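You operate a simulated robot arm through the tools that you are given. There is no shell and no other tool.

You run a simulated robot arm. Do the job below in one go: nothing can be reset, and whatever is moved stays where it is left.

TASK
Flash Green twice and Amber once with the lighting Main fader at Half.
Fine: bring that fader back to Full afterwards; other controls of the lighting desk, paging box and lamp stay, so do the socket box's plugs.
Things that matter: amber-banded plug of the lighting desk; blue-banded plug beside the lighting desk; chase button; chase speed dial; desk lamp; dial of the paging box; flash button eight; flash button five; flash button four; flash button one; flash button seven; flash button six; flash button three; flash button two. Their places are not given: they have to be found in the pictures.

It is judged by the outcome, as a careful person would: the job done as asked, and still so three seconds after it is handed in. It fails if anything else is knocked over, pushed out of place, dropped, spilled or broken.

THE ROBOT
A 7-joint arm with a two-finger parallel gripper, fixed in place. Base frame: the origin is on the floor under the middle of its stand, x ahead of it, y to its left, z up; the work surface is at about z = 750. Readings come in mm, degrees, newtons and seconds.
It reaches about 1046 mm from its shoulder. Its first joint turns from -166.0 to 166.0 degrees. Payload 1.57 kg.
The tool frame sits at the grasp point between the pads (the TCP): z along the fingers, y along the line on which they close. The tips reach 30 mm beyond it. Largest opening 80 mm; finger width 17, thickness 12; the body of the gripper, 40 by 82 mm, starts 80 mm behind the TCP.
Orientation is told as [roll, pitch, yaw] about the base's x, y, z axes, in that order, counted from this pose: with the fingers straight down and closing along the base's y, the tool's x points along the base's -x, its y along +y and its z along -z.

THE INTERFACE
- The arm moves only by the tool play_rows. Its argument "targets" is a list of rows, each an object (a shift or turn left out is 0, a gripper value left out holds the last) with "fingers": the gripper command, from -1 (shut) to 1 (fully open), values between in proportion; "delta_pos": the shift along the tool's x, y, z in mm, a list of three; "rotation": the turn, a rotation vector about the tool's x, y, z in degrees, a list of three. In form: [{"fingers": fingers, "delta_pos": [dx, dy, dz], "rotation": [ax, ay, az]}, ...]. A call has 1 to 20 rows; each row shifts and turns the commanded pose from where the row before left it, along the tool's axes as they then stand. Each row takes 0.2 s and may step no farther than 50 mm and 8.6 degrees from the row before; otherwise, or with a gripper value out of range, the whole call is refused. Where a pose cannot be reached the arm comes as near as it can. A force on the tool above 40 N (or 10 N above the force at the start of the call, whichever is more), or a blocked arm, ends the call early, and 0.2 s more pass. The fingers move at their own pace (about 153 mm/s each) and stop on an object; they squeeze with about 33 N. The grip force told is the motor's: it shows also when the fingers shut on nothing. Time passes only in rows, and 0.2 s behind the last, so rows that do not move let the fingers close. The reply holds the time, the measured pose of the TCP, the force on the tool along the base axes, the opening and the grip force, in the units named above and with some noise, with the torque about the TCP (base axes, N m) and any sound that the robot's microphone picked up.
- Cameras (640 x 400 px; columns grow to the right, rows downward): "scene" is fixed at [219.9, 650.5, 1363]; the picture's right is [-0.75, -0.66, 0.00], its down [-0.35, 0.40, -0.85] and it looks along [0.56, -0.64, -0.53] (base axes); focal length 332 px, centre (320, 200). "wrist" rides on the gripper at [72, -7, -122] in the tool frame; the picture's right is [0.09, 1.00, 0.00], its down [-0.84, 0.08, -0.54] and it looks along [-0.54, 0.05, 0.84] (tool axes); focal length 238 px, centre (320, 200).
- get_image(camera): a new picture of that camera. The clock stands still meanwhile.
- locate(camera, pixels): for up to 12 pixels [column, row] of the newest picture of that camera ("zoom" is the newest enlarged one), the place [x, y, z] in the base frame of the surface seen there, good to about 3 mm. The clock stands still meanwhile.
- close_up(camera, box): a new picture of the part [left, top, right, bottom] of that camera's present view, enlarged. The clock stands still meanwhile.
- hand_in(): hands the job in; it is judged then, once.

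Unless the task says otherwise, let go and move clear before handing in.

The tools are called after "Call:" as name(argument=value, ...) on one line, values as JSON. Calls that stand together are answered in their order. play_rows: Moves the arm, as the interface text tells. Its arguments: {"type":"object","properties":{"targets":{"type":"array"}},"required":["targets"]} The other tools are called the same way: get_image (camera) takes a picture; locate (camera, pixels) gives the place of the surface under pixels of a picture; close_up (camera, box) takes an enlarged picture of a part of a camera's view; hand_in () hands the job in.

At the start:

```text
time: 0.0
tcp_pos: [528.3, 130.7, 1061.8]
orientation: [0.1, 0.0, 0.0]
force: [1.2, -0.2, 0.3]
moment: [0.01, 0.03, 0.01]
gripper_width: 80.2
grasp_force: 0.1
```

scene: 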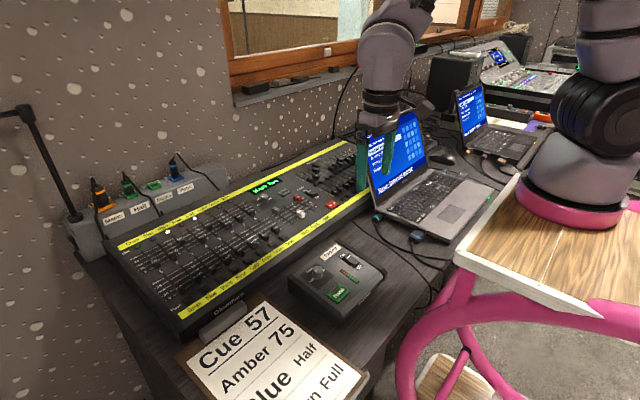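
wrist: 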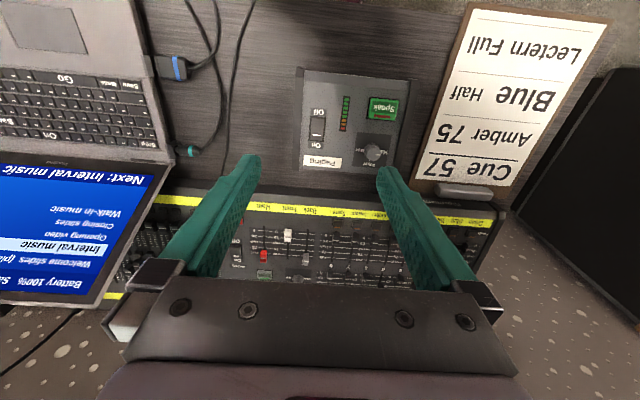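

The scene shows a lighting desk with yellow label strips (about pixels 120–370, 140–320), a paging box at (335,280) and a socket box at (140,205). I'll take close-ups of the desk to read the labels.

Call:
close_up(camera="scene", box=[100, 180, 260, 330])

Call:
close_up(camera="scene", box=[220, 130, 380, 260])

Call:
close_up(camera="wrist", box=[100, 180, 300, 305])

Call:
close_up(camera="wrist", box=[220, 180, 500, 300])

```text
2.67 times, centred on (180, 255) of scene
```

zoom: 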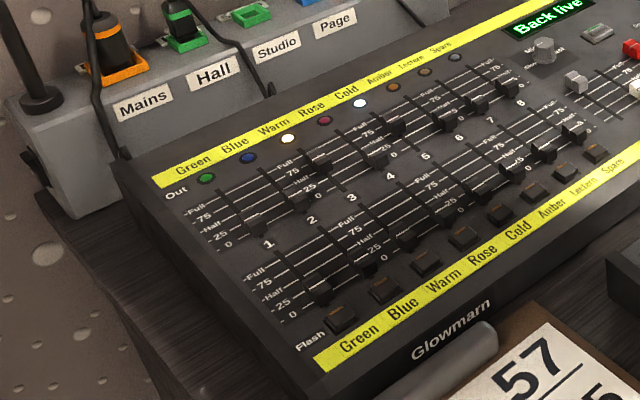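

```text
3.08 times, centred on (300, 195) of scene
```

zoom: 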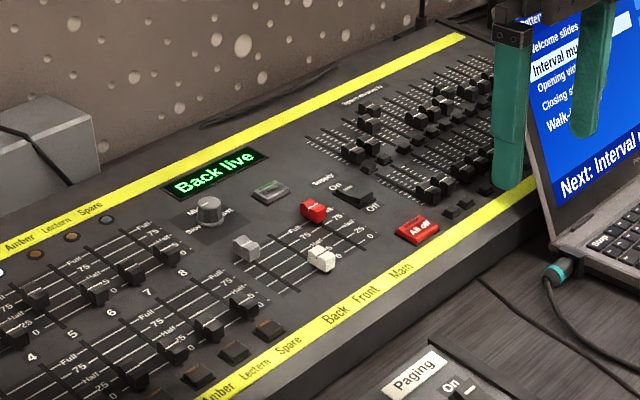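

```text
3.20 times, centred on (200, 242) of wrist
```

zoom: 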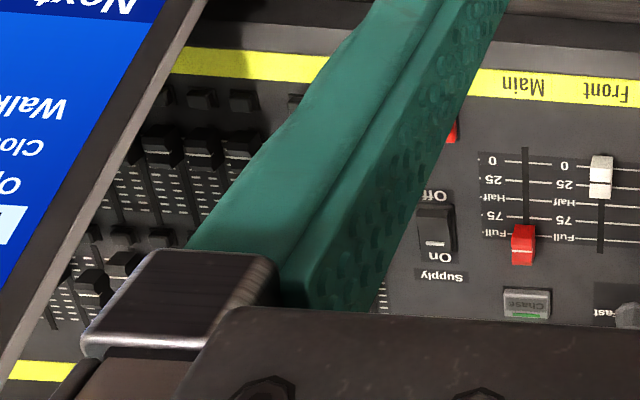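

```text
2.29 times, centred on (360, 240) of wrist
```

zoom: 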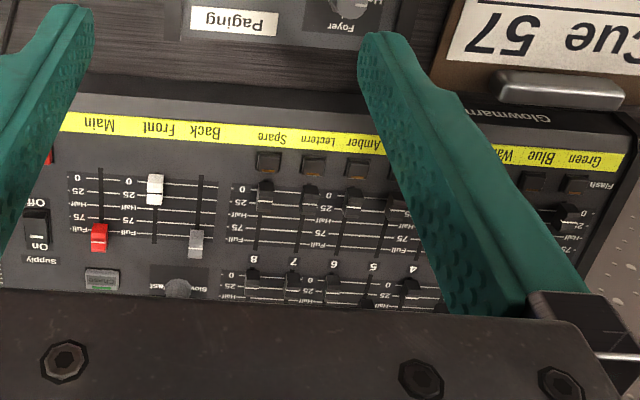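

The close-ups show the operator side facing the robot: the flash row runs Green…Spare along the front, and the red Main fader sits at Full. I'll zoom in further and measure the key points.

Call:
close_up(camera="scene", box=[170, 220, 260, 280])

Call:
locate(camera="scene", pixels=[[185, 299], [195, 288], [206, 279], [215, 269], [225, 260], [233, 252], [241, 244], [249, 237], [297, 199], [305, 213], [280, 211], [322, 183]])

Call:
close_up(camera="scene", box=[260, 170, 350, 230])

```text
6.67 times, centred on (215, 250) of scene
```

zoom: 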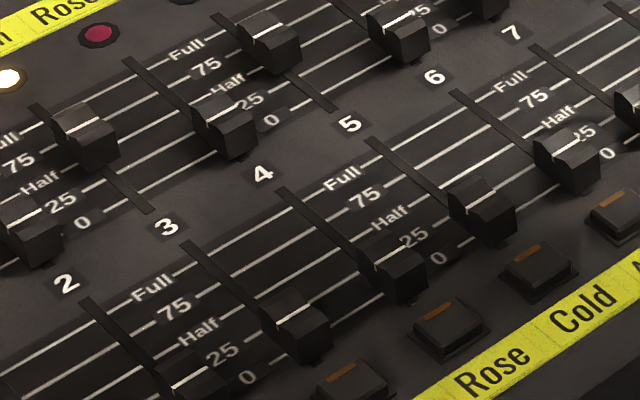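

```text
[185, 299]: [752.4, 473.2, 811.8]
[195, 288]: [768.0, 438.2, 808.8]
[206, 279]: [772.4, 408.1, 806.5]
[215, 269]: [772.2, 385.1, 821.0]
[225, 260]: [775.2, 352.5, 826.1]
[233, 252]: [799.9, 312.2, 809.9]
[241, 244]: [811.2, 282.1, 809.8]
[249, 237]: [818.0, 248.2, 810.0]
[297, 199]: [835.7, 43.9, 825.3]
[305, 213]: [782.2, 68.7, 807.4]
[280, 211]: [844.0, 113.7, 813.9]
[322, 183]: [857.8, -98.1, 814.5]
```

```text
6.67 times, centred on (305, 200) of scene
```

zoom: 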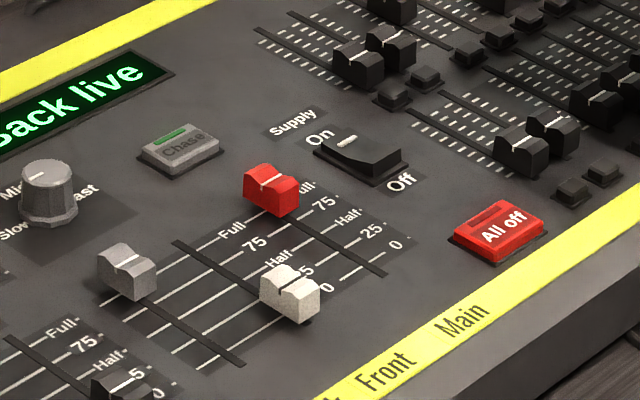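

The last zoom shows the red Main cap at (270,190), its slot running to (385,275), and All off and Supply close by. I'll locate the cap, the slot and the neighbouring parts.

Call:
locate(camera="zoom", pixels=[[262, 172], [270, 183], [290, 190], [272, 205], [300, 206], [386, 275], [340, 237], [290, 285], [125, 260], [243, 365], [174, 243], [500, 225]])

Call:
locate(camera="scene", pixels=[[250, 318], [180, 340], [120, 250], [370, 200], [345, 140], [310, 265], [350, 250], [325, 290], [100, 205], [215, 180], [70, 240], [400, 110]])

```text
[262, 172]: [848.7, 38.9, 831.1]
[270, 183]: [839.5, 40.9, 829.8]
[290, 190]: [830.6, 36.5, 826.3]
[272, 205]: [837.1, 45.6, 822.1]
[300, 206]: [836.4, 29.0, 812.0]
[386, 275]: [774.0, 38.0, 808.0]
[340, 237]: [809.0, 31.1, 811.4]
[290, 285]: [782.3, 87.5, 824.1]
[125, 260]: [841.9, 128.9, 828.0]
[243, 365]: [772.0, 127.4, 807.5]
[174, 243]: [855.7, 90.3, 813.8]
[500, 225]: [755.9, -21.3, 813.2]
```

```text
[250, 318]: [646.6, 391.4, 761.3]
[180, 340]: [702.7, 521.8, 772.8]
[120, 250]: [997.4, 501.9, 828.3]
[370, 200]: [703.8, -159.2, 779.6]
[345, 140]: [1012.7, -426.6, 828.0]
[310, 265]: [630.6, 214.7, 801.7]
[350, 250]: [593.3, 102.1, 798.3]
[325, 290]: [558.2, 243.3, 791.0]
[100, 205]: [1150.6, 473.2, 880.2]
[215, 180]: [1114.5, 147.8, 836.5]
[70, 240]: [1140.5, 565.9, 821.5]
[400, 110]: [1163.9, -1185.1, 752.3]
```

The Main slot runs along x at about y=38, with the cap at x≈840 and the slot end at x≈774; the surface slopes up by about 5°. I'll move the wrist camera above the Main fader to see the marks.

Call:
play_rows(targets=[{"fingers": 1, "delta_pos": [-30, -12, 8]}, {"delta_pos": [-30, -12, 8]}, {"delta_pos": [-30, -12, 8]}, {"delta_pos": [-30, -12, 8]}, {"delta_pos": [-30, -12, 10]}, {"delta_pos": [-10, -8, 10]}, {"delta_pos": [0, 0, 0]}])

Call:
get_image(camera="wrist")

Call:
get_image(camera="scene")

```text
time: 1.6
tcp_pos: [690.5, 60.6, 1010.8]
orientation: [0.0, 0.0, 0.0]
force: [-0.3, -0.4, -0.5]
moment: [0.0, -0.04, -0.04]
gripper_width: 80.0
grasp_force: 0.0
```

```text
taken
```

wrist: 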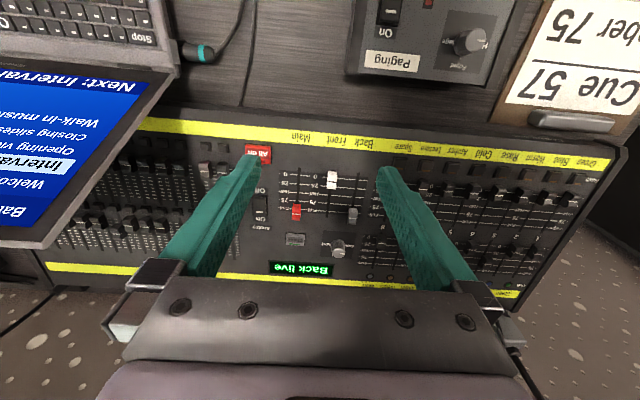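

```text
taken
```

scene: 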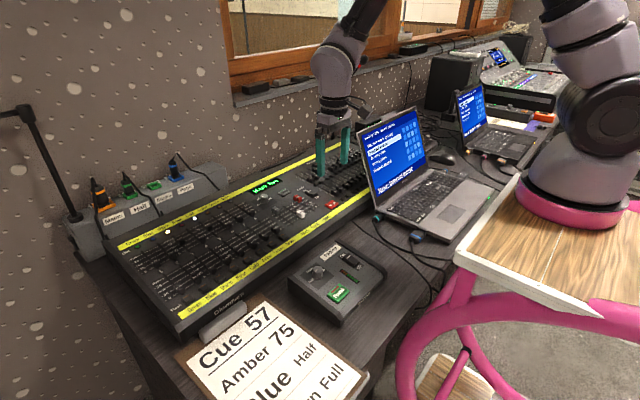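

The wrist view now shows Main at (296,210), Front at (331,180) and Back at (353,215), with the flash buttons right of the fingers. I'll zoom in for the scale marks.

Call:
close_up(camera="wrist", box=[240, 125, 384, 215])

Call:
close_up(camera="wrist", box=[250, 155, 330, 235])

```text
4.44 times, centred on (312, 170) of wrist
```

zoom: 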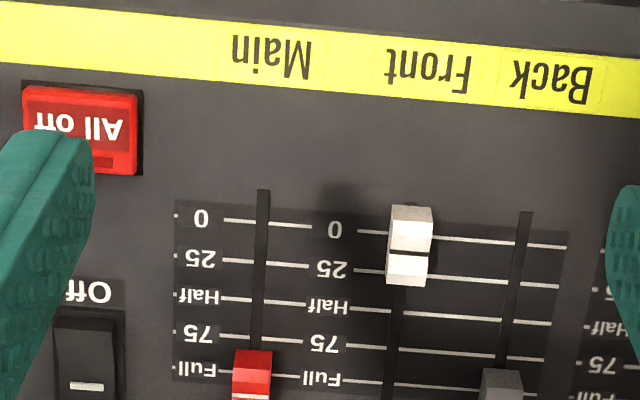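

```text
5.00 times, centred on (290, 195) of wrist
```

zoom: 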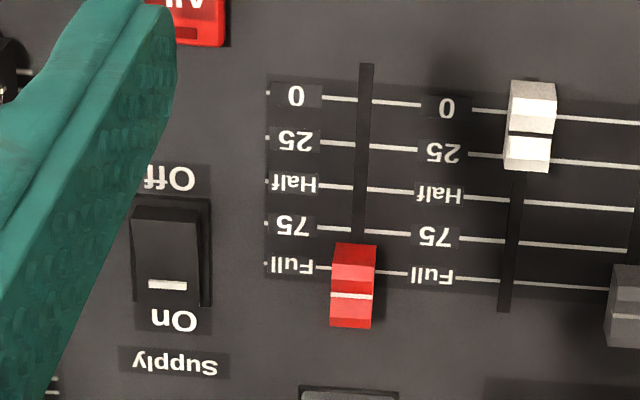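

The Main slot's tick crossings are visible in the zoom at about (364,99), (363,146), (361,188), (360,230) and (355,268). I'll get their coordinates, and those of the cap and the supply switch.

Call:
locate(camera="zoom", pixels=[[390, 101], [390, 147], [385, 190], [385, 233], [390, 270], [352, 297], [355, 247], [352, 325], [335, 297], [372, 297], [168, 285], [364, 70]])

Call:
locate(camera="zoom", pixels=[[345, 262], [355, 280], [352, 310], [365, 200], [530, 130], [530, 85], [530, 168], [168, 215], [205, 260], [346, 390], [200, 20], [625, 290]])

```text
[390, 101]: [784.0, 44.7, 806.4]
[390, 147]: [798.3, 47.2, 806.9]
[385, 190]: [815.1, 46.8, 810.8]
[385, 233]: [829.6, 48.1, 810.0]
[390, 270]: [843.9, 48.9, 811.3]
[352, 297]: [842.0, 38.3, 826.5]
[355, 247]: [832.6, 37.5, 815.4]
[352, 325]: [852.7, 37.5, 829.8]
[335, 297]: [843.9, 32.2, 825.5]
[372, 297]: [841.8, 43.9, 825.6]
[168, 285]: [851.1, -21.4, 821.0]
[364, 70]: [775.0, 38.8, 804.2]
```

```text
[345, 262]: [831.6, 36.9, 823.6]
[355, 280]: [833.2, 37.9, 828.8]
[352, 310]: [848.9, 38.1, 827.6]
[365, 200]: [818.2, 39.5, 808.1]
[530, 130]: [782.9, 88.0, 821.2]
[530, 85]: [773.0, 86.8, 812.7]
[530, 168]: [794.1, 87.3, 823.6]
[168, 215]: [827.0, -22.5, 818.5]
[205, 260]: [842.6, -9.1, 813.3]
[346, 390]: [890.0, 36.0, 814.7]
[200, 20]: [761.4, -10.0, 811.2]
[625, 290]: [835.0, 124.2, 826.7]
```

The marks at the Main slot come out as 0≈784, 25≈799, Half≈814, 75≈829 and Full≈844, and the cap's line sits at Full. Next I'll locate the flash buttons in the scene view with corrected pixels.

Call:
locate(camera="scene", pixels=[[188.2, 299.2], [204, 288.3], [219.3, 278.2], [233.6, 269.2], [247.4, 260.3], [260.1, 252], [272.1, 244.5], [283.7, 237], [194, 307], [267, 258], [181, 287]])

Call:
play_rows(targets=[{"fingers": 1, "delta_pos": [0, 40, 0]}, {"delta_pos": [0, 45, 0]}, {"delta_pos": [0, 45, 0]}, {"delta_pos": [0, 45, 0]}, {"delta_pos": [5, 45, 0]}, {"delta_pos": [5, 45, 0]}, {"delta_pos": [5, 45, 0]}, {"delta_pos": [0, 0, 0]}])

Call:
get_image(camera="wrist")

```text
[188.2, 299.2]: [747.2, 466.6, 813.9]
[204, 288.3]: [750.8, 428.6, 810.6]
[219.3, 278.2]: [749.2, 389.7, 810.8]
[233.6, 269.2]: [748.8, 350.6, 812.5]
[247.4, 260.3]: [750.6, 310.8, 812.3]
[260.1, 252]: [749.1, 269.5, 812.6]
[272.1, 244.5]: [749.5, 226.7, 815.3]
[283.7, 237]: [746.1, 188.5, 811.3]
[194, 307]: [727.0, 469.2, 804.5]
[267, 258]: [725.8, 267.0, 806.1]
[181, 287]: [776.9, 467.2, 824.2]
```

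```text
time: 3.4
tcp_pos: [673.4, 372.8, 1008.3]
orientation: [0.1, 0.1, 0.0]
force: [0.2, -0.1, 0.2]
moment: [-0.01, -0.01, 0.01]
gripper_width: 80.0
grasp_force: 0.0
```

```text
taken
```

wrist: 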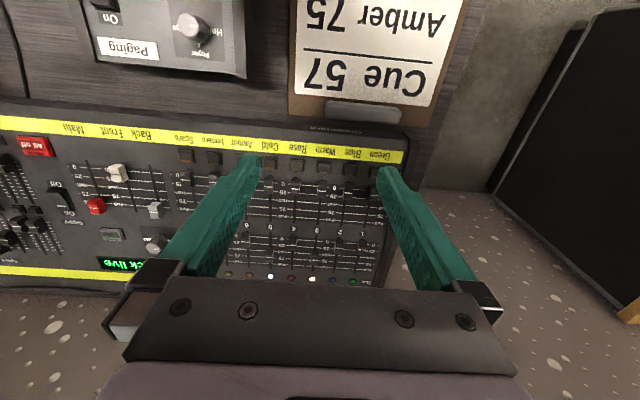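

The flash buttons sit at x≈749 and are spaced about 40 mm apart, with Green at y≈467 and Amber at y≈269. I'll zoom the wrist view for button size and gap to the fader caps.

Call:
close_up(camera="wrist", box=[330, 130, 420, 190])

Call:
close_up(camera="wrist", box=[190, 120, 340, 210])

Call:
close_up(camera="scene", box=[165, 260, 225, 320])

```text
6.67 times, centred on (375, 160) of wrist
```

zoom: 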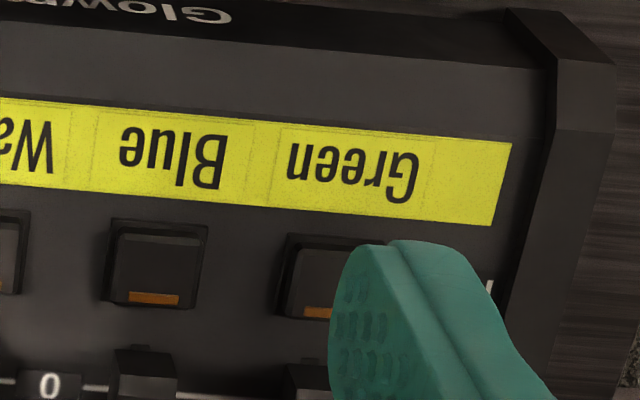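

```text
4.27 times, centred on (265, 165) of wrist
```

zoom: 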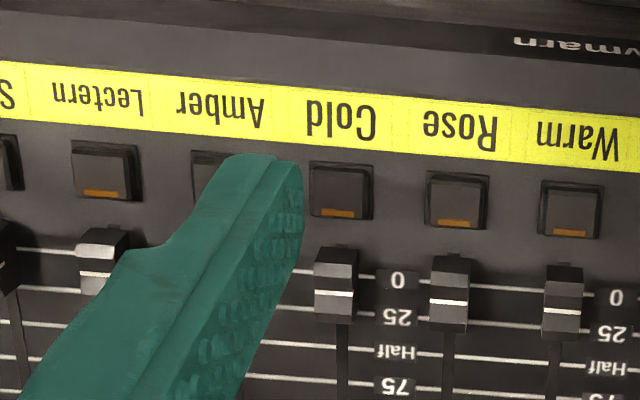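

```text
6.67 times, centred on (195, 290) of scene
```

zoom: 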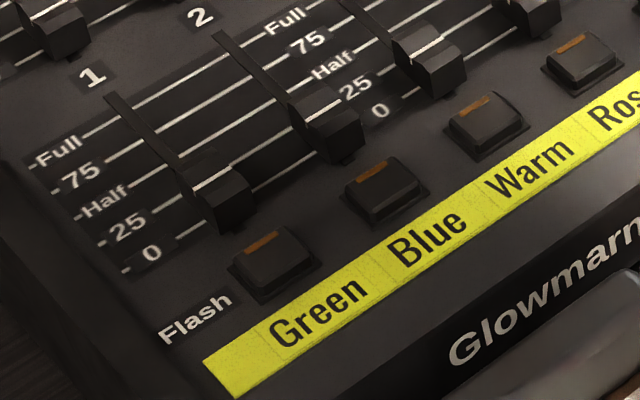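

The Green button's top is at about (275,255) in the zoom, with the Green fader cap right behind it at (215,195). I'll measure the button edges and the gap.

Call:
locate(camera="zoom", pixels=[[275, 255], [250, 245], [285, 230], [308, 254], [265, 282], [225, 200], [228, 225], [245, 185], [232, 262], [265, 297], [318, 262], [240, 320]])

Call:
close_up(camera="scene", box=[230, 220, 290, 280])

```text
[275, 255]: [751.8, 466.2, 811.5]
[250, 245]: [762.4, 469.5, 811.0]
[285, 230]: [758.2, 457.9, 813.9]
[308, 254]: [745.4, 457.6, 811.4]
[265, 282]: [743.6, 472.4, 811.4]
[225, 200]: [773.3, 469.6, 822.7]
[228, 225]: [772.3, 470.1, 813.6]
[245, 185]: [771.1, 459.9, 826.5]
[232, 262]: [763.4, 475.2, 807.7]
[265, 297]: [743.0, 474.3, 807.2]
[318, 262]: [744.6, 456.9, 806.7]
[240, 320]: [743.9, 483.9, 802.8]
```

```text
6.67 times, centred on (260, 250) of scene
```

zoom: 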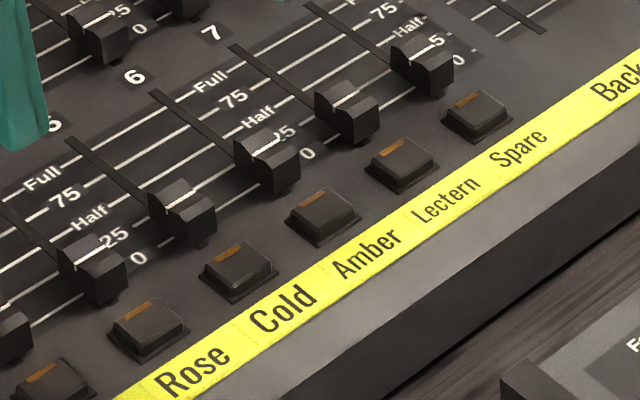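

Going by the label offset, the Amber button in this zoom is at (322,210) with its fader cap behind at (267,160). I'll locate it and the neighbours.

Call:
locate(camera="zoom", pixels=[[322, 208], [298, 204], [330, 192], [355, 213], [322, 232], [265, 160], [280, 185], [238, 265], [402, 160], [477, 112], [148, 325], [262, 135]])

Call:
close_up(camera="scene", box=[230, 160, 310, 210])

Call:
close_up(camera="scene", box=[60, 170, 220, 270])

```text
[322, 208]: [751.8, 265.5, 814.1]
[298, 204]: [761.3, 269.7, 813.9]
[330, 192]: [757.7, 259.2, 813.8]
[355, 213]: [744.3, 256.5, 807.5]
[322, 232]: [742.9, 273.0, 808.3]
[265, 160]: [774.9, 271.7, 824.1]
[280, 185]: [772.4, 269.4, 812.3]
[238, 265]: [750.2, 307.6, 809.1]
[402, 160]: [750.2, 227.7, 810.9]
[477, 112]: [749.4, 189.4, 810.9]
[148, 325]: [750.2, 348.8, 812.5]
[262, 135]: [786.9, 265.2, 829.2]
```

```text
8.00 times, centred on (270, 185) of scene
```

zoom: 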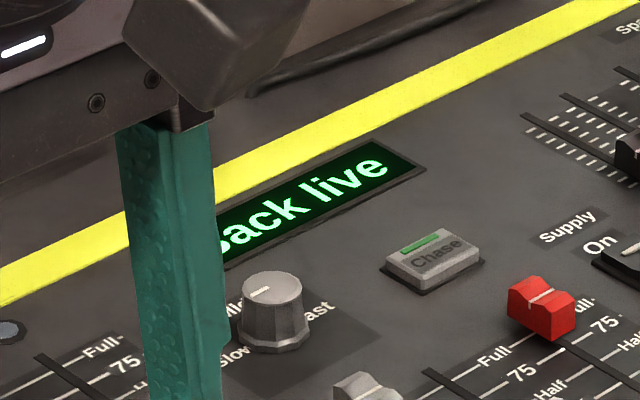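

```text
4.00 times, centred on (140, 220) of scene
```

zoom: 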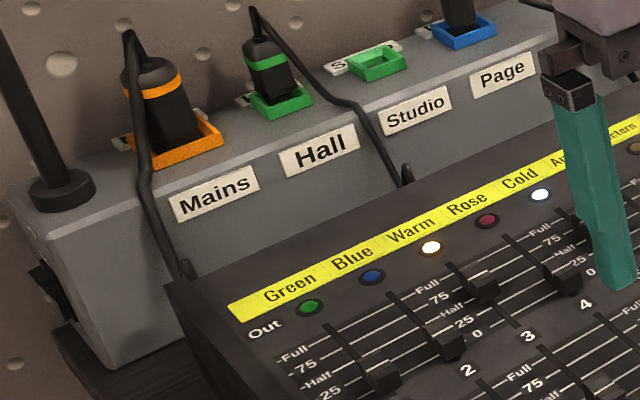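

Amber's button is centred at about (752,266,813) and Green's at about (752,466,812), with the fader caps behind them starting at x≈772. Now I'll travel above the Main fader with the fingers partly open.

Call:
play_rows(targets=[{"fingers": 1, "delta_pos": [-17, -33.5, 0]}, {"delta_pos": [-17, -33.5, 0]}, {"delta_pos": [-17, -33.5, 0]}, {"delta_pos": [-17, -33.5, 0]}, {"delta_pos": [-17, -33.5, 0]}, {"delta_pos": [-17, -33.5, 0]}, {"delta_pos": [-17, -33.5, 0]}, {"delta_pos": [-17, -33.5, 0]}, {"delta_pos": [-17, -33.5, 0]}, {"fingers": -0.1, "delta_pos": [-16, -33.3, 0]}, {"delta_pos": [0, 0, 40]}, {"delta_pos": [0, 0, 40]}, {"delta_pos": [0, 0, 30]}, {"delta_pos": [0, 0, 0]}])

Call:
get_image(camera="wrist")

Call:
close_up(camera="scene", box=[250, 140, 350, 230])

```text
time: 6.4
tcp_pos: [840.9, 36.8, 898.3]
orientation: [0.1, 0.0, 0.1]
force: [1.2, -0.4, -0.3]
moment: [0.02, 0.0, 0.04]
gripper_width: 36.1
grasp_force: 0.1
```

```text
taken
```

wrist: 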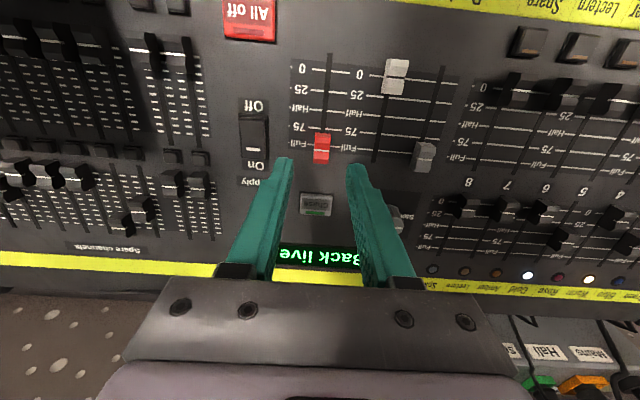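

```text
4.44 times, centred on (300, 185) of scene
```

zoom: 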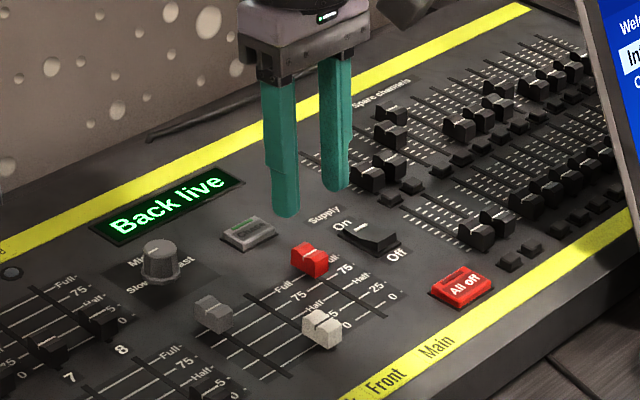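

The fingers straddle the Main cap from above, with the tips around z≈868. I'll zoom the wrist camera to refine the cap's position before going down.

Call:
close_up(camera="wrist", box=[280, 50, 360, 170])

Call:
locate(camera="wrist", pixels=[[322, 147], [315, 147], [329, 147], [322, 135], [322, 160], [320, 152], [283, 160], [353, 168]])

```text
3.33 times, centred on (320, 110) of wrist
```

zoom: 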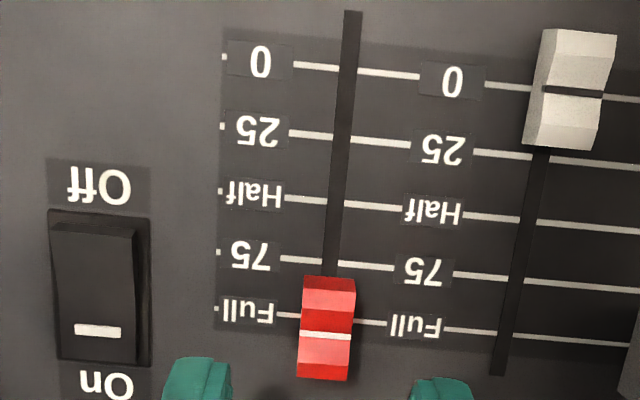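

```text
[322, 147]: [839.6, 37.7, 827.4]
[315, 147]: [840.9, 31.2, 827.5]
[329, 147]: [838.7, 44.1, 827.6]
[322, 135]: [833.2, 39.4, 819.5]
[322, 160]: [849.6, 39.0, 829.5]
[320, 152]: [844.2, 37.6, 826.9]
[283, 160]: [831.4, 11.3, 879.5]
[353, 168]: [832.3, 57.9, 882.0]
```

The cap is centred at about (842,37.8) with its top at z≈828 and a width of about 13 mm. I'll go down straddling it with open fingers and then check before closing.

Call:
play_rows(targets=[{"fingers": -0.1, "delta_pos": [-0.5, 1, 15]}, {"delta_pos": [0, 0, 15]}, {"delta_pos": [0, 0, 10]}, {"delta_pos": [0, 0, 10]}, {"delta_pos": [0, 0, 0]}])

Call:
close_up(camera="scene", box=[270, 160, 340, 220])

Call:
close_up(camera="wrist", box=[260, 80, 380, 200])

```text
time: 7.6
tcp_pos: [842.8, 37.1, 849.9]
orientation: [0.0, 0.0, -0.1]
force: [0.7, 0.6, 0.4]
moment: [0.0, -0.06, 0.01]
gripper_width: 35.9
grasp_force: 0.0
```

```text
6.67 times, centred on (305, 190) of scene
```

zoom: 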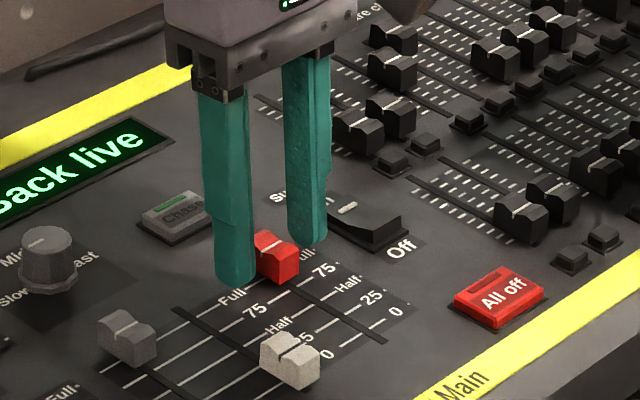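

```text
3.33 times, centred on (320, 140) of wrist
```

zoom: 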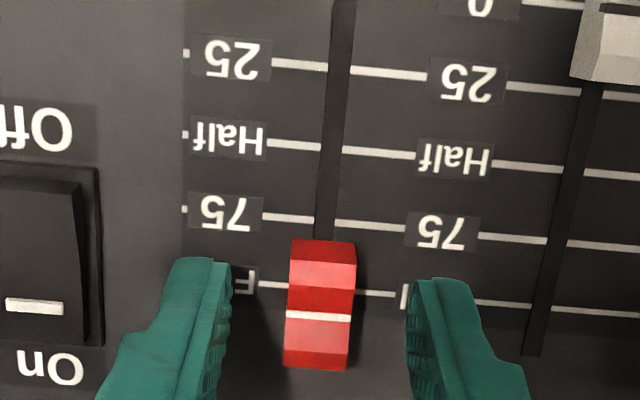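

Both fingers straddle the red cap evenly (wrist zoom tips at (200,270) and (440,290)). I'll lower 2 mm more and close on it.

Call:
play_rows(targets=[{"fingers": -0.1, "delta_pos": [0, 0.5, 2]}, {"fingers": -0.4}, {"fingers": -1}, {"fingers": -1}])

Call:
close_up(camera="wrist", box=[260, 80, 380, 200])

```text
time: 8.6
tcp_pos: [842.5, 37.0, 849.2]
orientation: [-0.1, -0.1, 0.0]
force: [0.6, -2.6, -0.3]
moment: [-0.09, -0.07, 0.01]
gripper_width: 12.2
grasp_force: 29.3
```

```text
3.33 times, centred on (320, 140) of wrist
```

zoom: 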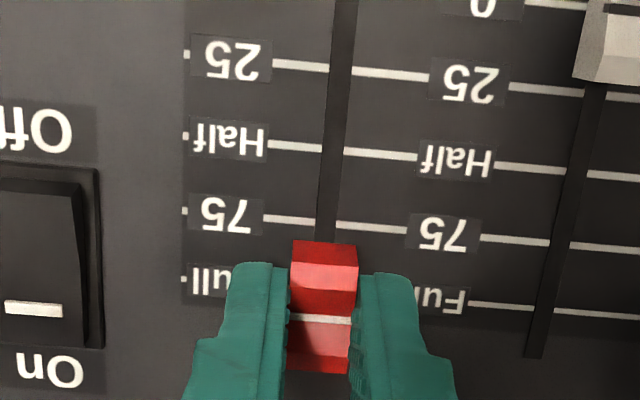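

The cap is gripped (opening 12.2 mm, 29 N). I'll slide it 30 mm toward Half, following the panel slope.

Call:
play_rows(targets=[{"fingers": -1, "delta_pos": [5, 0, 0.4]}, {"delta_pos": [5, 0, 0.4]}, {"delta_pos": [5, 0, 0.45]}, {"delta_pos": [5, 0, 0.45]}, {"delta_pos": [5, 0, 0.45]}, {"delta_pos": [5, 0, 0.45]}, {"delta_pos": [0, 0, 0]}])

Call:
close_up(camera="wrist", box=[260, 80, 380, 200])

Call:
close_up(camera="scene", box=[270, 160, 340, 220])

```text
time: 10.2
tcp_pos: [812.3, 37.8, 845.1]
orientation: [0.0, 0.1, 0.1]
force: [-0.1, -10.7, -1.7]
moment: [-0.29, -0.33, 0.03]
gripper_width: 12.3
grasp_force: 29.1
```

```text
3.33 times, centred on (320, 140) of wrist
```

zoom: 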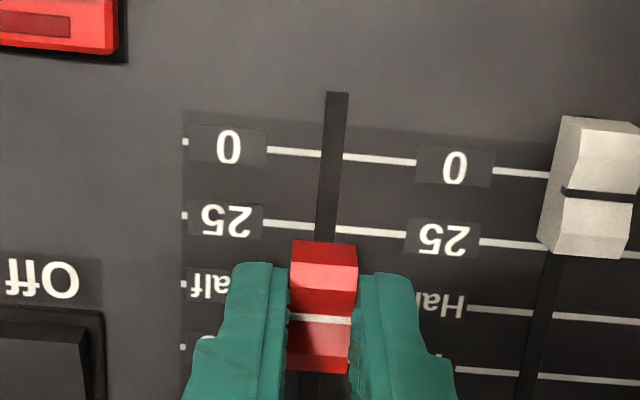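

```text
6.67 times, centred on (305, 190) of scene
```

zoom: 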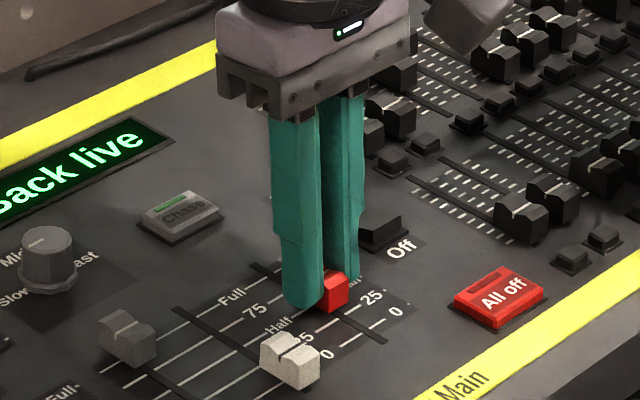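

The Main cap slid 30.2 mm and its line now sits on the Half tick, though there is a side load of about 11 N in y. I'll ease that off, open the fingers, rise and verify.

Call:
play_rows(targets=[{"fingers": -1, "delta_pos": [0, -0.6, 0]}, {"fingers": -0.5}, {"fingers": -0.1}, {"delta_pos": [0, 0, -15]}, {"delta_pos": [0, 0, -25]}, {"delta_pos": [0, 0, -25]}, {"delta_pos": [0, 0, 0]}])

Call:
close_up(camera="wrist", box=[260, 50, 380, 170])

Call:
close_up(camera="scene", box=[270, 160, 340, 220])

```text
time: 11.8
tcp_pos: [812.7, 37.9, 910.1]
orientation: [0.0, -0.1, 0.0]
force: [-0.6, -0.7, 0.3]
moment: [-0.03, -0.03, -0.03]
gripper_width: 35.7
grasp_force: 0.1
```

```text
3.33 times, centred on (320, 110) of wrist
```

zoom: 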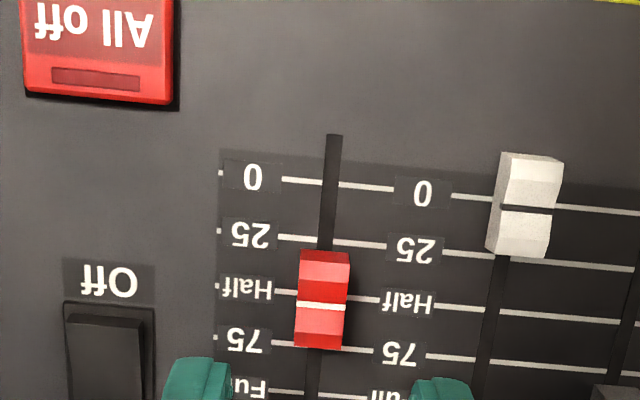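

```text
6.67 times, centred on (305, 190) of scene
```

zoom: 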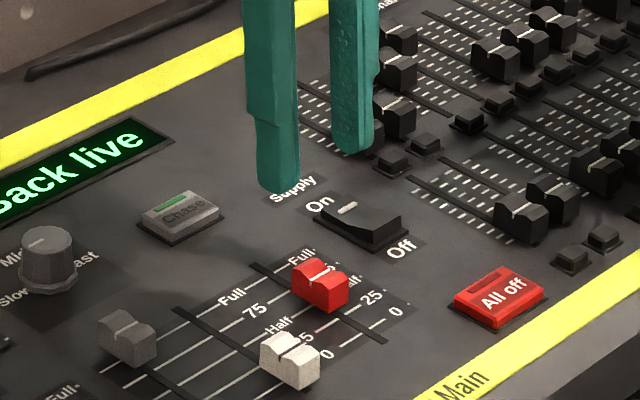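

In the wrist zoom the cap's white line at (322,306) sits at the Half tick with about the same parallax offset as it had at Full. I'll check numerically with locate, then go to the Green button.

Call:
close_up(camera="wrist", box=[280, 80, 360, 160])

Call:
locate(camera="scene", pixels=[[305, 199], [304, 200], [306, 199], [305.5, 198.5]])

```text
5.00 times, centred on (320, 120) of wrist
```

zoom: 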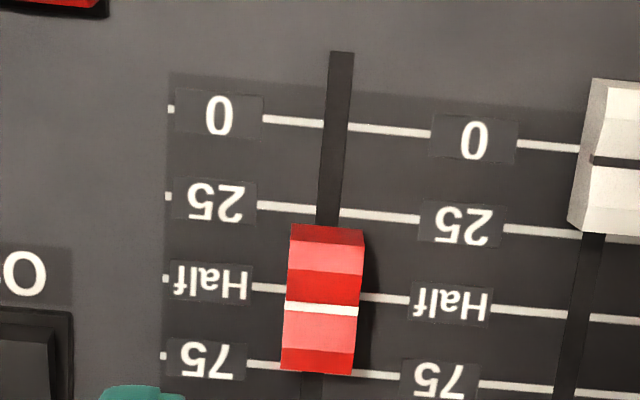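

```text
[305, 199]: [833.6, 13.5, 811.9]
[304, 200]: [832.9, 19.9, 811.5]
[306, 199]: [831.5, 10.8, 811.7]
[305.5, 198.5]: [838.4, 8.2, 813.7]
```

Call:
locate(camera="zoom", pixels=[[320, 309], [300, 308], [345, 311], [326, 230], [318, 371], [275, 286], [385, 298], [275, 206], [385, 217], [270, 366], [385, 376], [320, 290]])

```text
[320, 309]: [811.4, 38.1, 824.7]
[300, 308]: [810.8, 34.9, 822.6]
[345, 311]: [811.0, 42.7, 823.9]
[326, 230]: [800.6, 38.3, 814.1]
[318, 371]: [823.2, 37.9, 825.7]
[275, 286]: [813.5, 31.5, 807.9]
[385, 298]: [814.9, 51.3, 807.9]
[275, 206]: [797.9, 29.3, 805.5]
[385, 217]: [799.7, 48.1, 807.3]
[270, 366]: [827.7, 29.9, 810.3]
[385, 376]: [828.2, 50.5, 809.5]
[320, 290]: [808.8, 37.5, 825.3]
```

The Main line reads x≈811 at its top against the Half tick at 814, the same offset it had at Full, so Main is at Half. Now I'll close the fingers and travel above the Green flash button.

Call:
play_rows(targets=[{"fingers": -1, "delta_pos": [0, 0, -15]}, {"delta_pos": [5.6, 38.9, 0]}, {"delta_pos": [5.6, 38.9, 0]}, {"delta_pos": [5.6, 38.9, 0]}, {"delta_pos": [5.6, 38.9, 0]}, {"delta_pos": [5.6, 38.9, 0]}, {"delta_pos": [5.6, 38.9, 0]}, {"delta_pos": [5.6, 38.9, 0]}, {"delta_pos": [5.6, 38.9, 0]}, {"delta_pos": [5.6, 38.9, 0]}, {"delta_pos": [5.6, 38.9, 0]}, {"delta_pos": [5.6, 38.9, 0]}, {"delta_pos": [0, 0, 30]}, {"delta_pos": [0, 0, 25]}, {"delta_pos": [0, 0, 0]}])

Call:
close_up(camera="scene", box=[155, 240, 235, 320])

Call:
get_image(camera="wrist")

```text
time: 15.0
tcp_pos: [750.8, 464.6, 870.8]
orientation: [0.0, 0.0, 0.0]
force: [-0.2, -0.4, -0.3]
moment: [-0.02, 0.0, 0.05]
gripper_width: 0.0
grasp_force: 21.4
```

```text
5.00 times, centred on (195, 280) of scene
```

zoom: 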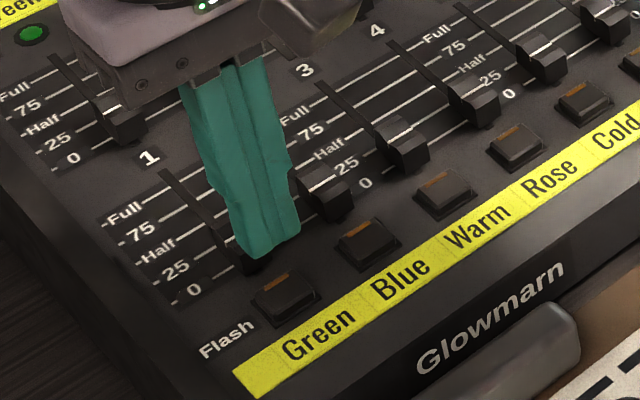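

```text
taken
```

wrist: 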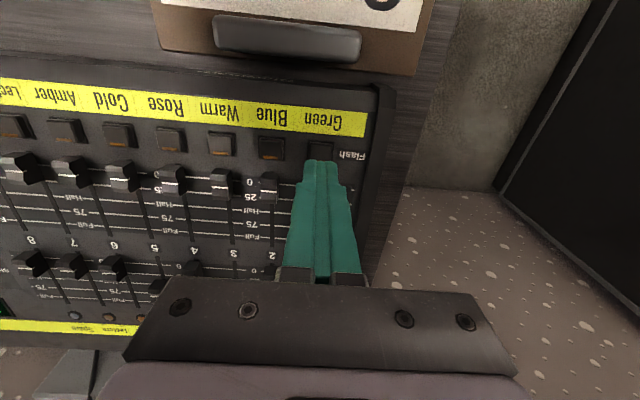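

The closed tips hang about 29 mm above the Green button, which is at about (322,148) in the wrist view. I'll refine its position.

Call:
close_up(camera="wrist", box=[270, 110, 370, 190])

Call:
locate(camera="wrist", pixels=[[313, 147], [330, 148], [321, 145], [321, 155], [270, 147], [270, 155], [221, 145], [65, 130]])

```text
5.00 times, centred on (320, 150) of wrist
```

zoom: 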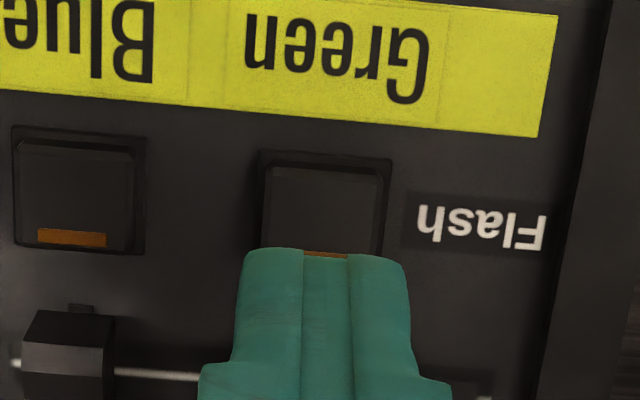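

```text
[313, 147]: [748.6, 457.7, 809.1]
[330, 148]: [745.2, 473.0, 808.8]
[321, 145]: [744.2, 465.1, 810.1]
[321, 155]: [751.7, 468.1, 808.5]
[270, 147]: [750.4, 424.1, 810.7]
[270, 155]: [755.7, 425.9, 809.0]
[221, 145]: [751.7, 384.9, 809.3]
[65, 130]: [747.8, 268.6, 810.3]
```

The Green button centre is about (749,466) with its top at z≈810–812. I'll go down to just above it.

Call:
play_rows(targets=[{"fingers": -1, "delta_pos": [0.8, 1.2, 12]}, {"delta_pos": [0, 0, 10]}, {"delta_pos": [0, 0, 3]}, {"delta_pos": [0, 0, 0]}])

Call:
close_up(camera="scene", box=[155, 250, 225, 320])

```text
time: 16.0
tcp_pos: [750.4, 466.5, 844.8]
orientation: [-0.1, 0.0, 0.0]
force: [0.4, -0.4, -0.3]
moment: [0.0, 0.0, 0.01]
gripper_width: 0.0
grasp_force: 21.3
```

```text
5.71 times, centred on (190, 285) of scene
```

zoom: 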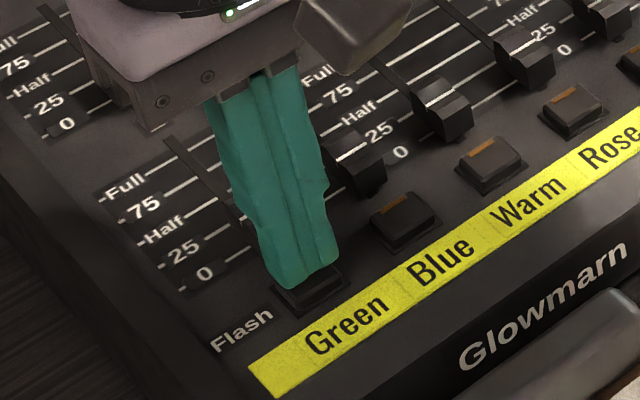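

The tips sit just above the Green button at z≈815, with no contact force. I'll press down in small steps and read the force and sound.

Call:
play_rows(targets=[{"fingers": -1, "delta_pos": [0, 0, 1.5]}, {"delta_pos": [0, 0, 1.5]}, {"delta_pos": [0, 0, 1]}])

```text
time: 16.8
tcp_pos: [750.2, 466.7, 841.4]
orientation: [0.0, 0.1, 0.0]
force: [0.1, -0.7, 1.0]
moment: [0.0, 0.01, 0.03]
gripper_width: 0.0
grasp_force: 21.4
```

Force z is about 1 N at tip z≈811, so contact is just starting. I'll carry on down in 1 mm steps.

Call:
play_rows(targets=[{"fingers": -1, "delta_pos": [0, 0, 1]}, {"delta_pos": [0, 0, 1]}])

Call:
close_up(camera="scene", box=[100, 170, 300, 310])

```text
time: 17.4
tcp_pos: [750.6, 467.1, 839.4]
orientation: [0.0, 0.0, -0.1]
force: [0.9, -0.9, 1.0]
moment: [0.0, -0.03, 0.02]
gripper_width: 0.0
grasp_force: 22.1
heard: click
```

```text
2.86 times, centred on (200, 240) of scene
```

zoom: 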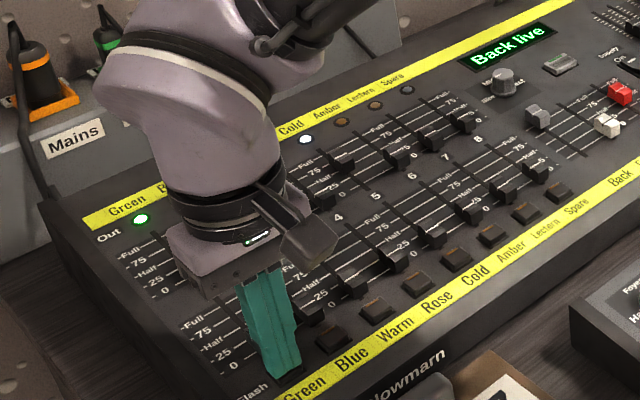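

A click was heard and the Green Out LED at (141,218) lit up, so the first flash registered. I'll lift off to release and check that the LED drops.

Call:
play_rows(targets=[{"fingers": -1, "delta_pos": [0, 0, -2.5]}, {"delta_pos": [0, 0, -4]}, {"delta_pos": [0, 0, 0]}])

Call:
close_up(camera="scene", box=[100, 170, 300, 310])

```text
time: 18.2
tcp_pos: [750.9, 467.2, 846.5]
orientation: [0.0, -0.1, -0.1]
force: [-0.7, 0.9, -0.1]
moment: [-0.03, -0.03, 0.0]
gripper_width: 0.2
grasp_force: 21.1
```

```text
2.86 times, centred on (200, 240) of scene
```

zoom: 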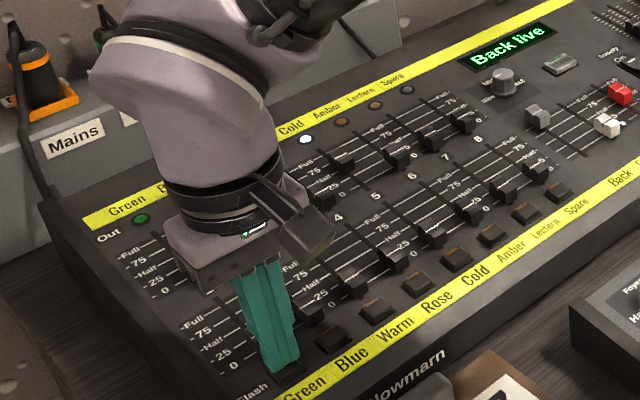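

The Green LED went dark again, so the button released. I'll press Green a second time to the same depth.

Call:
play_rows(targets=[{"fingers": -1, "delta_pos": [0, 0, 2.5]}, {"delta_pos": [0, 0, 2]}, {"delta_pos": [0, 0, 1]}, {"delta_pos": [0, 0, 1.2]}])

Call:
close_up(camera="scene", box=[100, 170, 300, 310])

```text
time: 19.2
tcp_pos: [748.8, 467.8, 839.6]
orientation: [0.0, 0.0, 0.0]
force: [0.3, 0.0, 1.7]
moment: [0.02, -0.04, 0.06]
gripper_width: 0.2
grasp_force: 21.7
heard: click
```

```text
2.86 times, centred on (200, 240) of scene
```

zoom: 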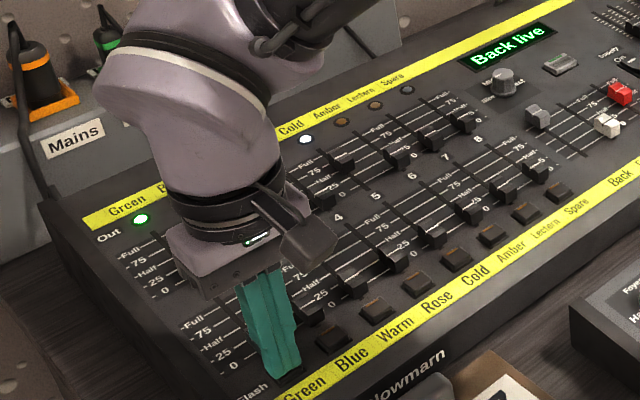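

The second click was heard and the LED lit again. I'll release, lift clear of the fader caps and travel 200 mm along y to above Amber.

Call:
play_rows(targets=[{"fingers": -1, "delta_pos": [0, 0, -3]}, {"delta_pos": [0, 0, -6]}, {"delta_pos": [0, 0, -30]}, {"delta_pos": [0, -40, 0]}, {"delta_pos": [0, -40, 0]}, {"delta_pos": [0, -40, 0]}, {"delta_pos": [0, -40, 0]}, {"delta_pos": [0, -40, 0]}, {"delta_pos": [0, 0, 0]}])

Call:
close_up(camera="wrist", box=[260, 100, 380, 200])

Call:
get_image(camera="wrist")

Call:
get_image(camera="scene")

```text
time: 21.2
tcp_pos: [751.0, 265.6, 877.4]
orientation: [0.1, 0.0, -0.1]
force: [0.3, -0.6, -0.2]
moment: [0.01, 0.0, 0.0]
gripper_width: 0.1
grasp_force: 21.8
```

```text
4.00 times, centred on (320, 150) of wrist
```

zoom: 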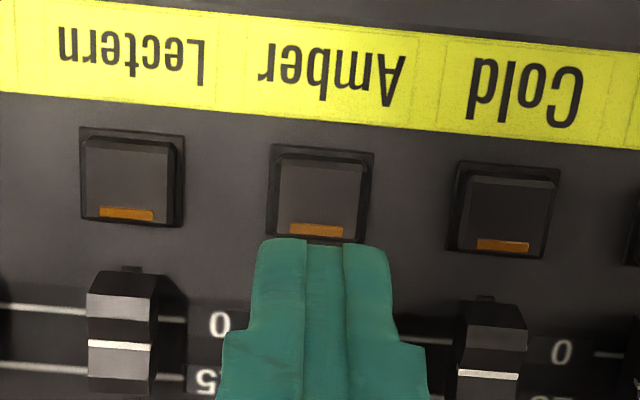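

```text
taken
```

wrist: 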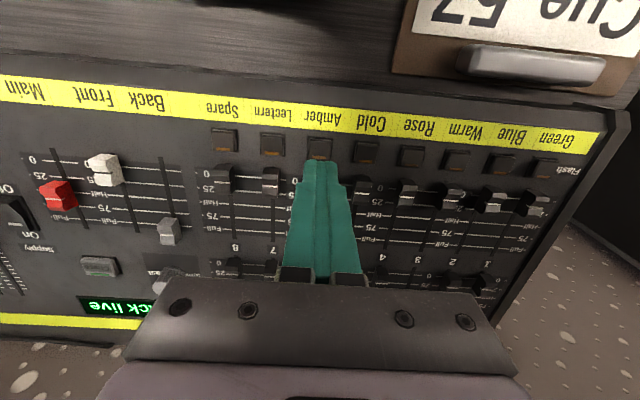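

```text
taken
```

scene: 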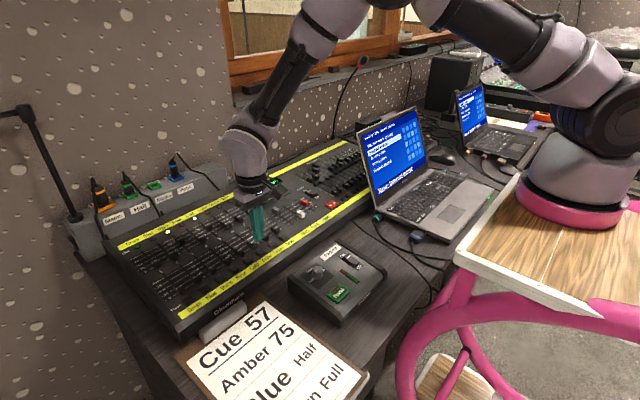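

The tips are above the Amber button, at (320,190) in the zoom under the Amber label. I'll locate its centre before going down.

Call:
locate(camera="wrist", pixels=[[312, 147], [328, 148], [320, 146], [320, 156], [272, 145], [366, 150]])

Call:
play_rows(targets=[{"fingers": -1, "delta_pos": [0, 0.5, 15]}, {"delta_pos": [0, 0, 11]}, {"delta_pos": [0, 0, 5]}, {"delta_pos": [0, 0, 0]}])

Call:
close_up(camera="scene", box=[220, 210, 300, 280])

```text
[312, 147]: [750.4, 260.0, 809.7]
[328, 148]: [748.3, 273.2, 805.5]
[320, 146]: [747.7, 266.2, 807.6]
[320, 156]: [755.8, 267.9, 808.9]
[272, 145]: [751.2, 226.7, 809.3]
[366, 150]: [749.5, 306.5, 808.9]
```

```text
time: 22.2
tcp_pos: [750.1, 267.0, 846.7]
orientation: [0.0, 0.0, -0.1]
force: [-1.2, 0.3, 0.1]
moment: [0.02, -0.02, 0.02]
gripper_width: 0.0
grasp_force: 21.0
```

```text
5.71 times, centred on (260, 245) of scene
```

zoom: 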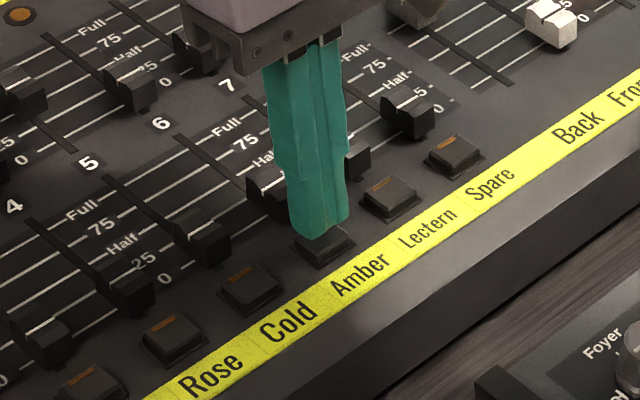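

The tips sit at z≈816–817 directly over the Amber button, centred at (750,267). I'll press it to the same depth that clicked Green.

Call:
play_rows(targets=[{"fingers": -1, "delta_pos": [0, 0, 2.5]}, {"delta_pos": [0, 0, 2]}, {"delta_pos": [0, 0, 1.2]}, {"delta_pos": [0, 0, 1.3]}])

Call:
close_up(camera="scene", box=[140, 160, 310, 280])

```text
time: 23.2
tcp_pos: [749.2, 267.1, 839.9]
orientation: [0.0, 0.0, 0.0]
force: [0.6, 0.0, 1.7]
moment: [0.02, 0.01, 0.01]
gripper_width: 0.1
grasp_force: 21.3
heard: click
```

```text
3.33 times, centred on (225, 220) of scene
```

zoom: 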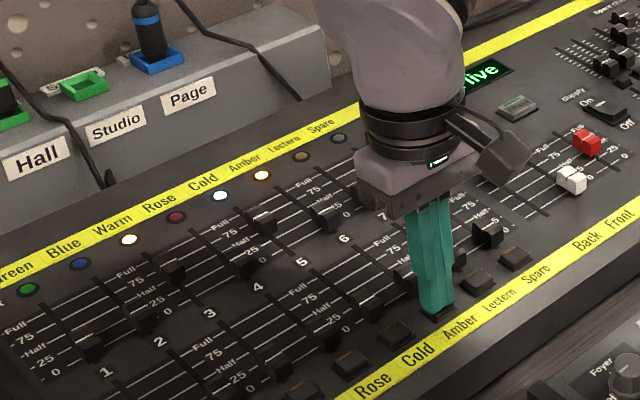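

A click was heard and the Amber LED at (262,175) lit. I'll release, lift, and travel back above the Main cap with the fingers part-open.

Call:
play_rows(targets=[{"fingers": -1, "delta_pos": [0, 0, -3]}, {"delta_pos": [0, 0, -7]}, {"delta_pos": [0, 0, -30]}, {"delta_pos": [0, 0, -30]}, {"delta_pos": [-10.4, -38.2, 0]}, {"delta_pos": [-10.4, -38.2, 0]}, {"delta_pos": [-10.4, -38.2, 0]}, {"delta_pos": [-10.4, -38.2, 0]}, {"delta_pos": [-10.4, -38.2, 0]}, {"fingers": -0.1, "delta_pos": [-10.4, -38.2, 0]}, {"delta_pos": [0, 0, 0]}, {"delta_pos": [0, 0, 0]}])

Call:
close_up(camera="wrist", box=[260, 50, 380, 170])

Call:
close_up(camera="scene", box=[100, 150, 340, 310])

```text
time: 25.8
tcp_pos: [814.2, 38.3, 911.8]
orientation: [0.0, 0.0, 0.0]
force: [0.5, 0.2, 0.4]
moment: [0.0, -0.01, -0.01]
gripper_width: 35.9
grasp_force: 0.2
```

```text
3.33 times, centred on (320, 110) of wrist
```

zoom: 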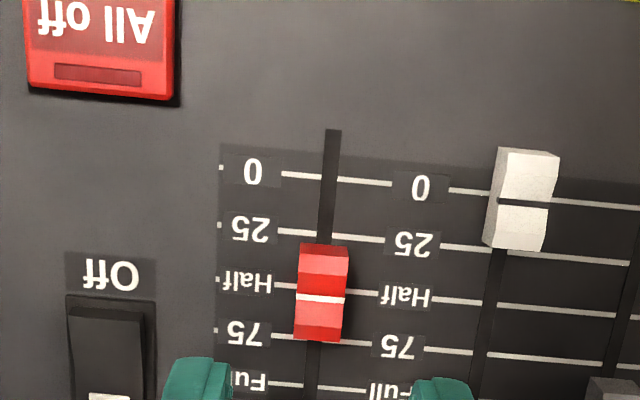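

```text
2.50 times, centred on (220, 230) of scene
```

zoom: 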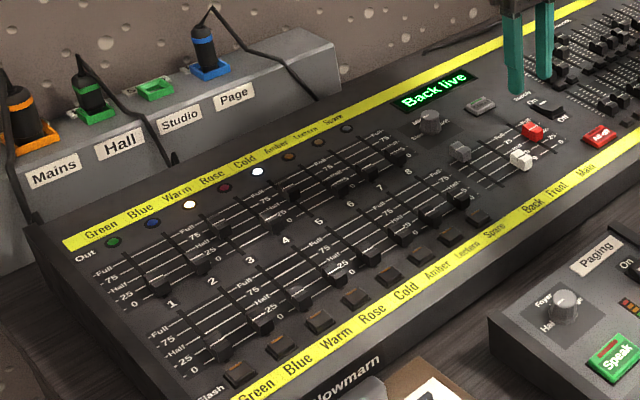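

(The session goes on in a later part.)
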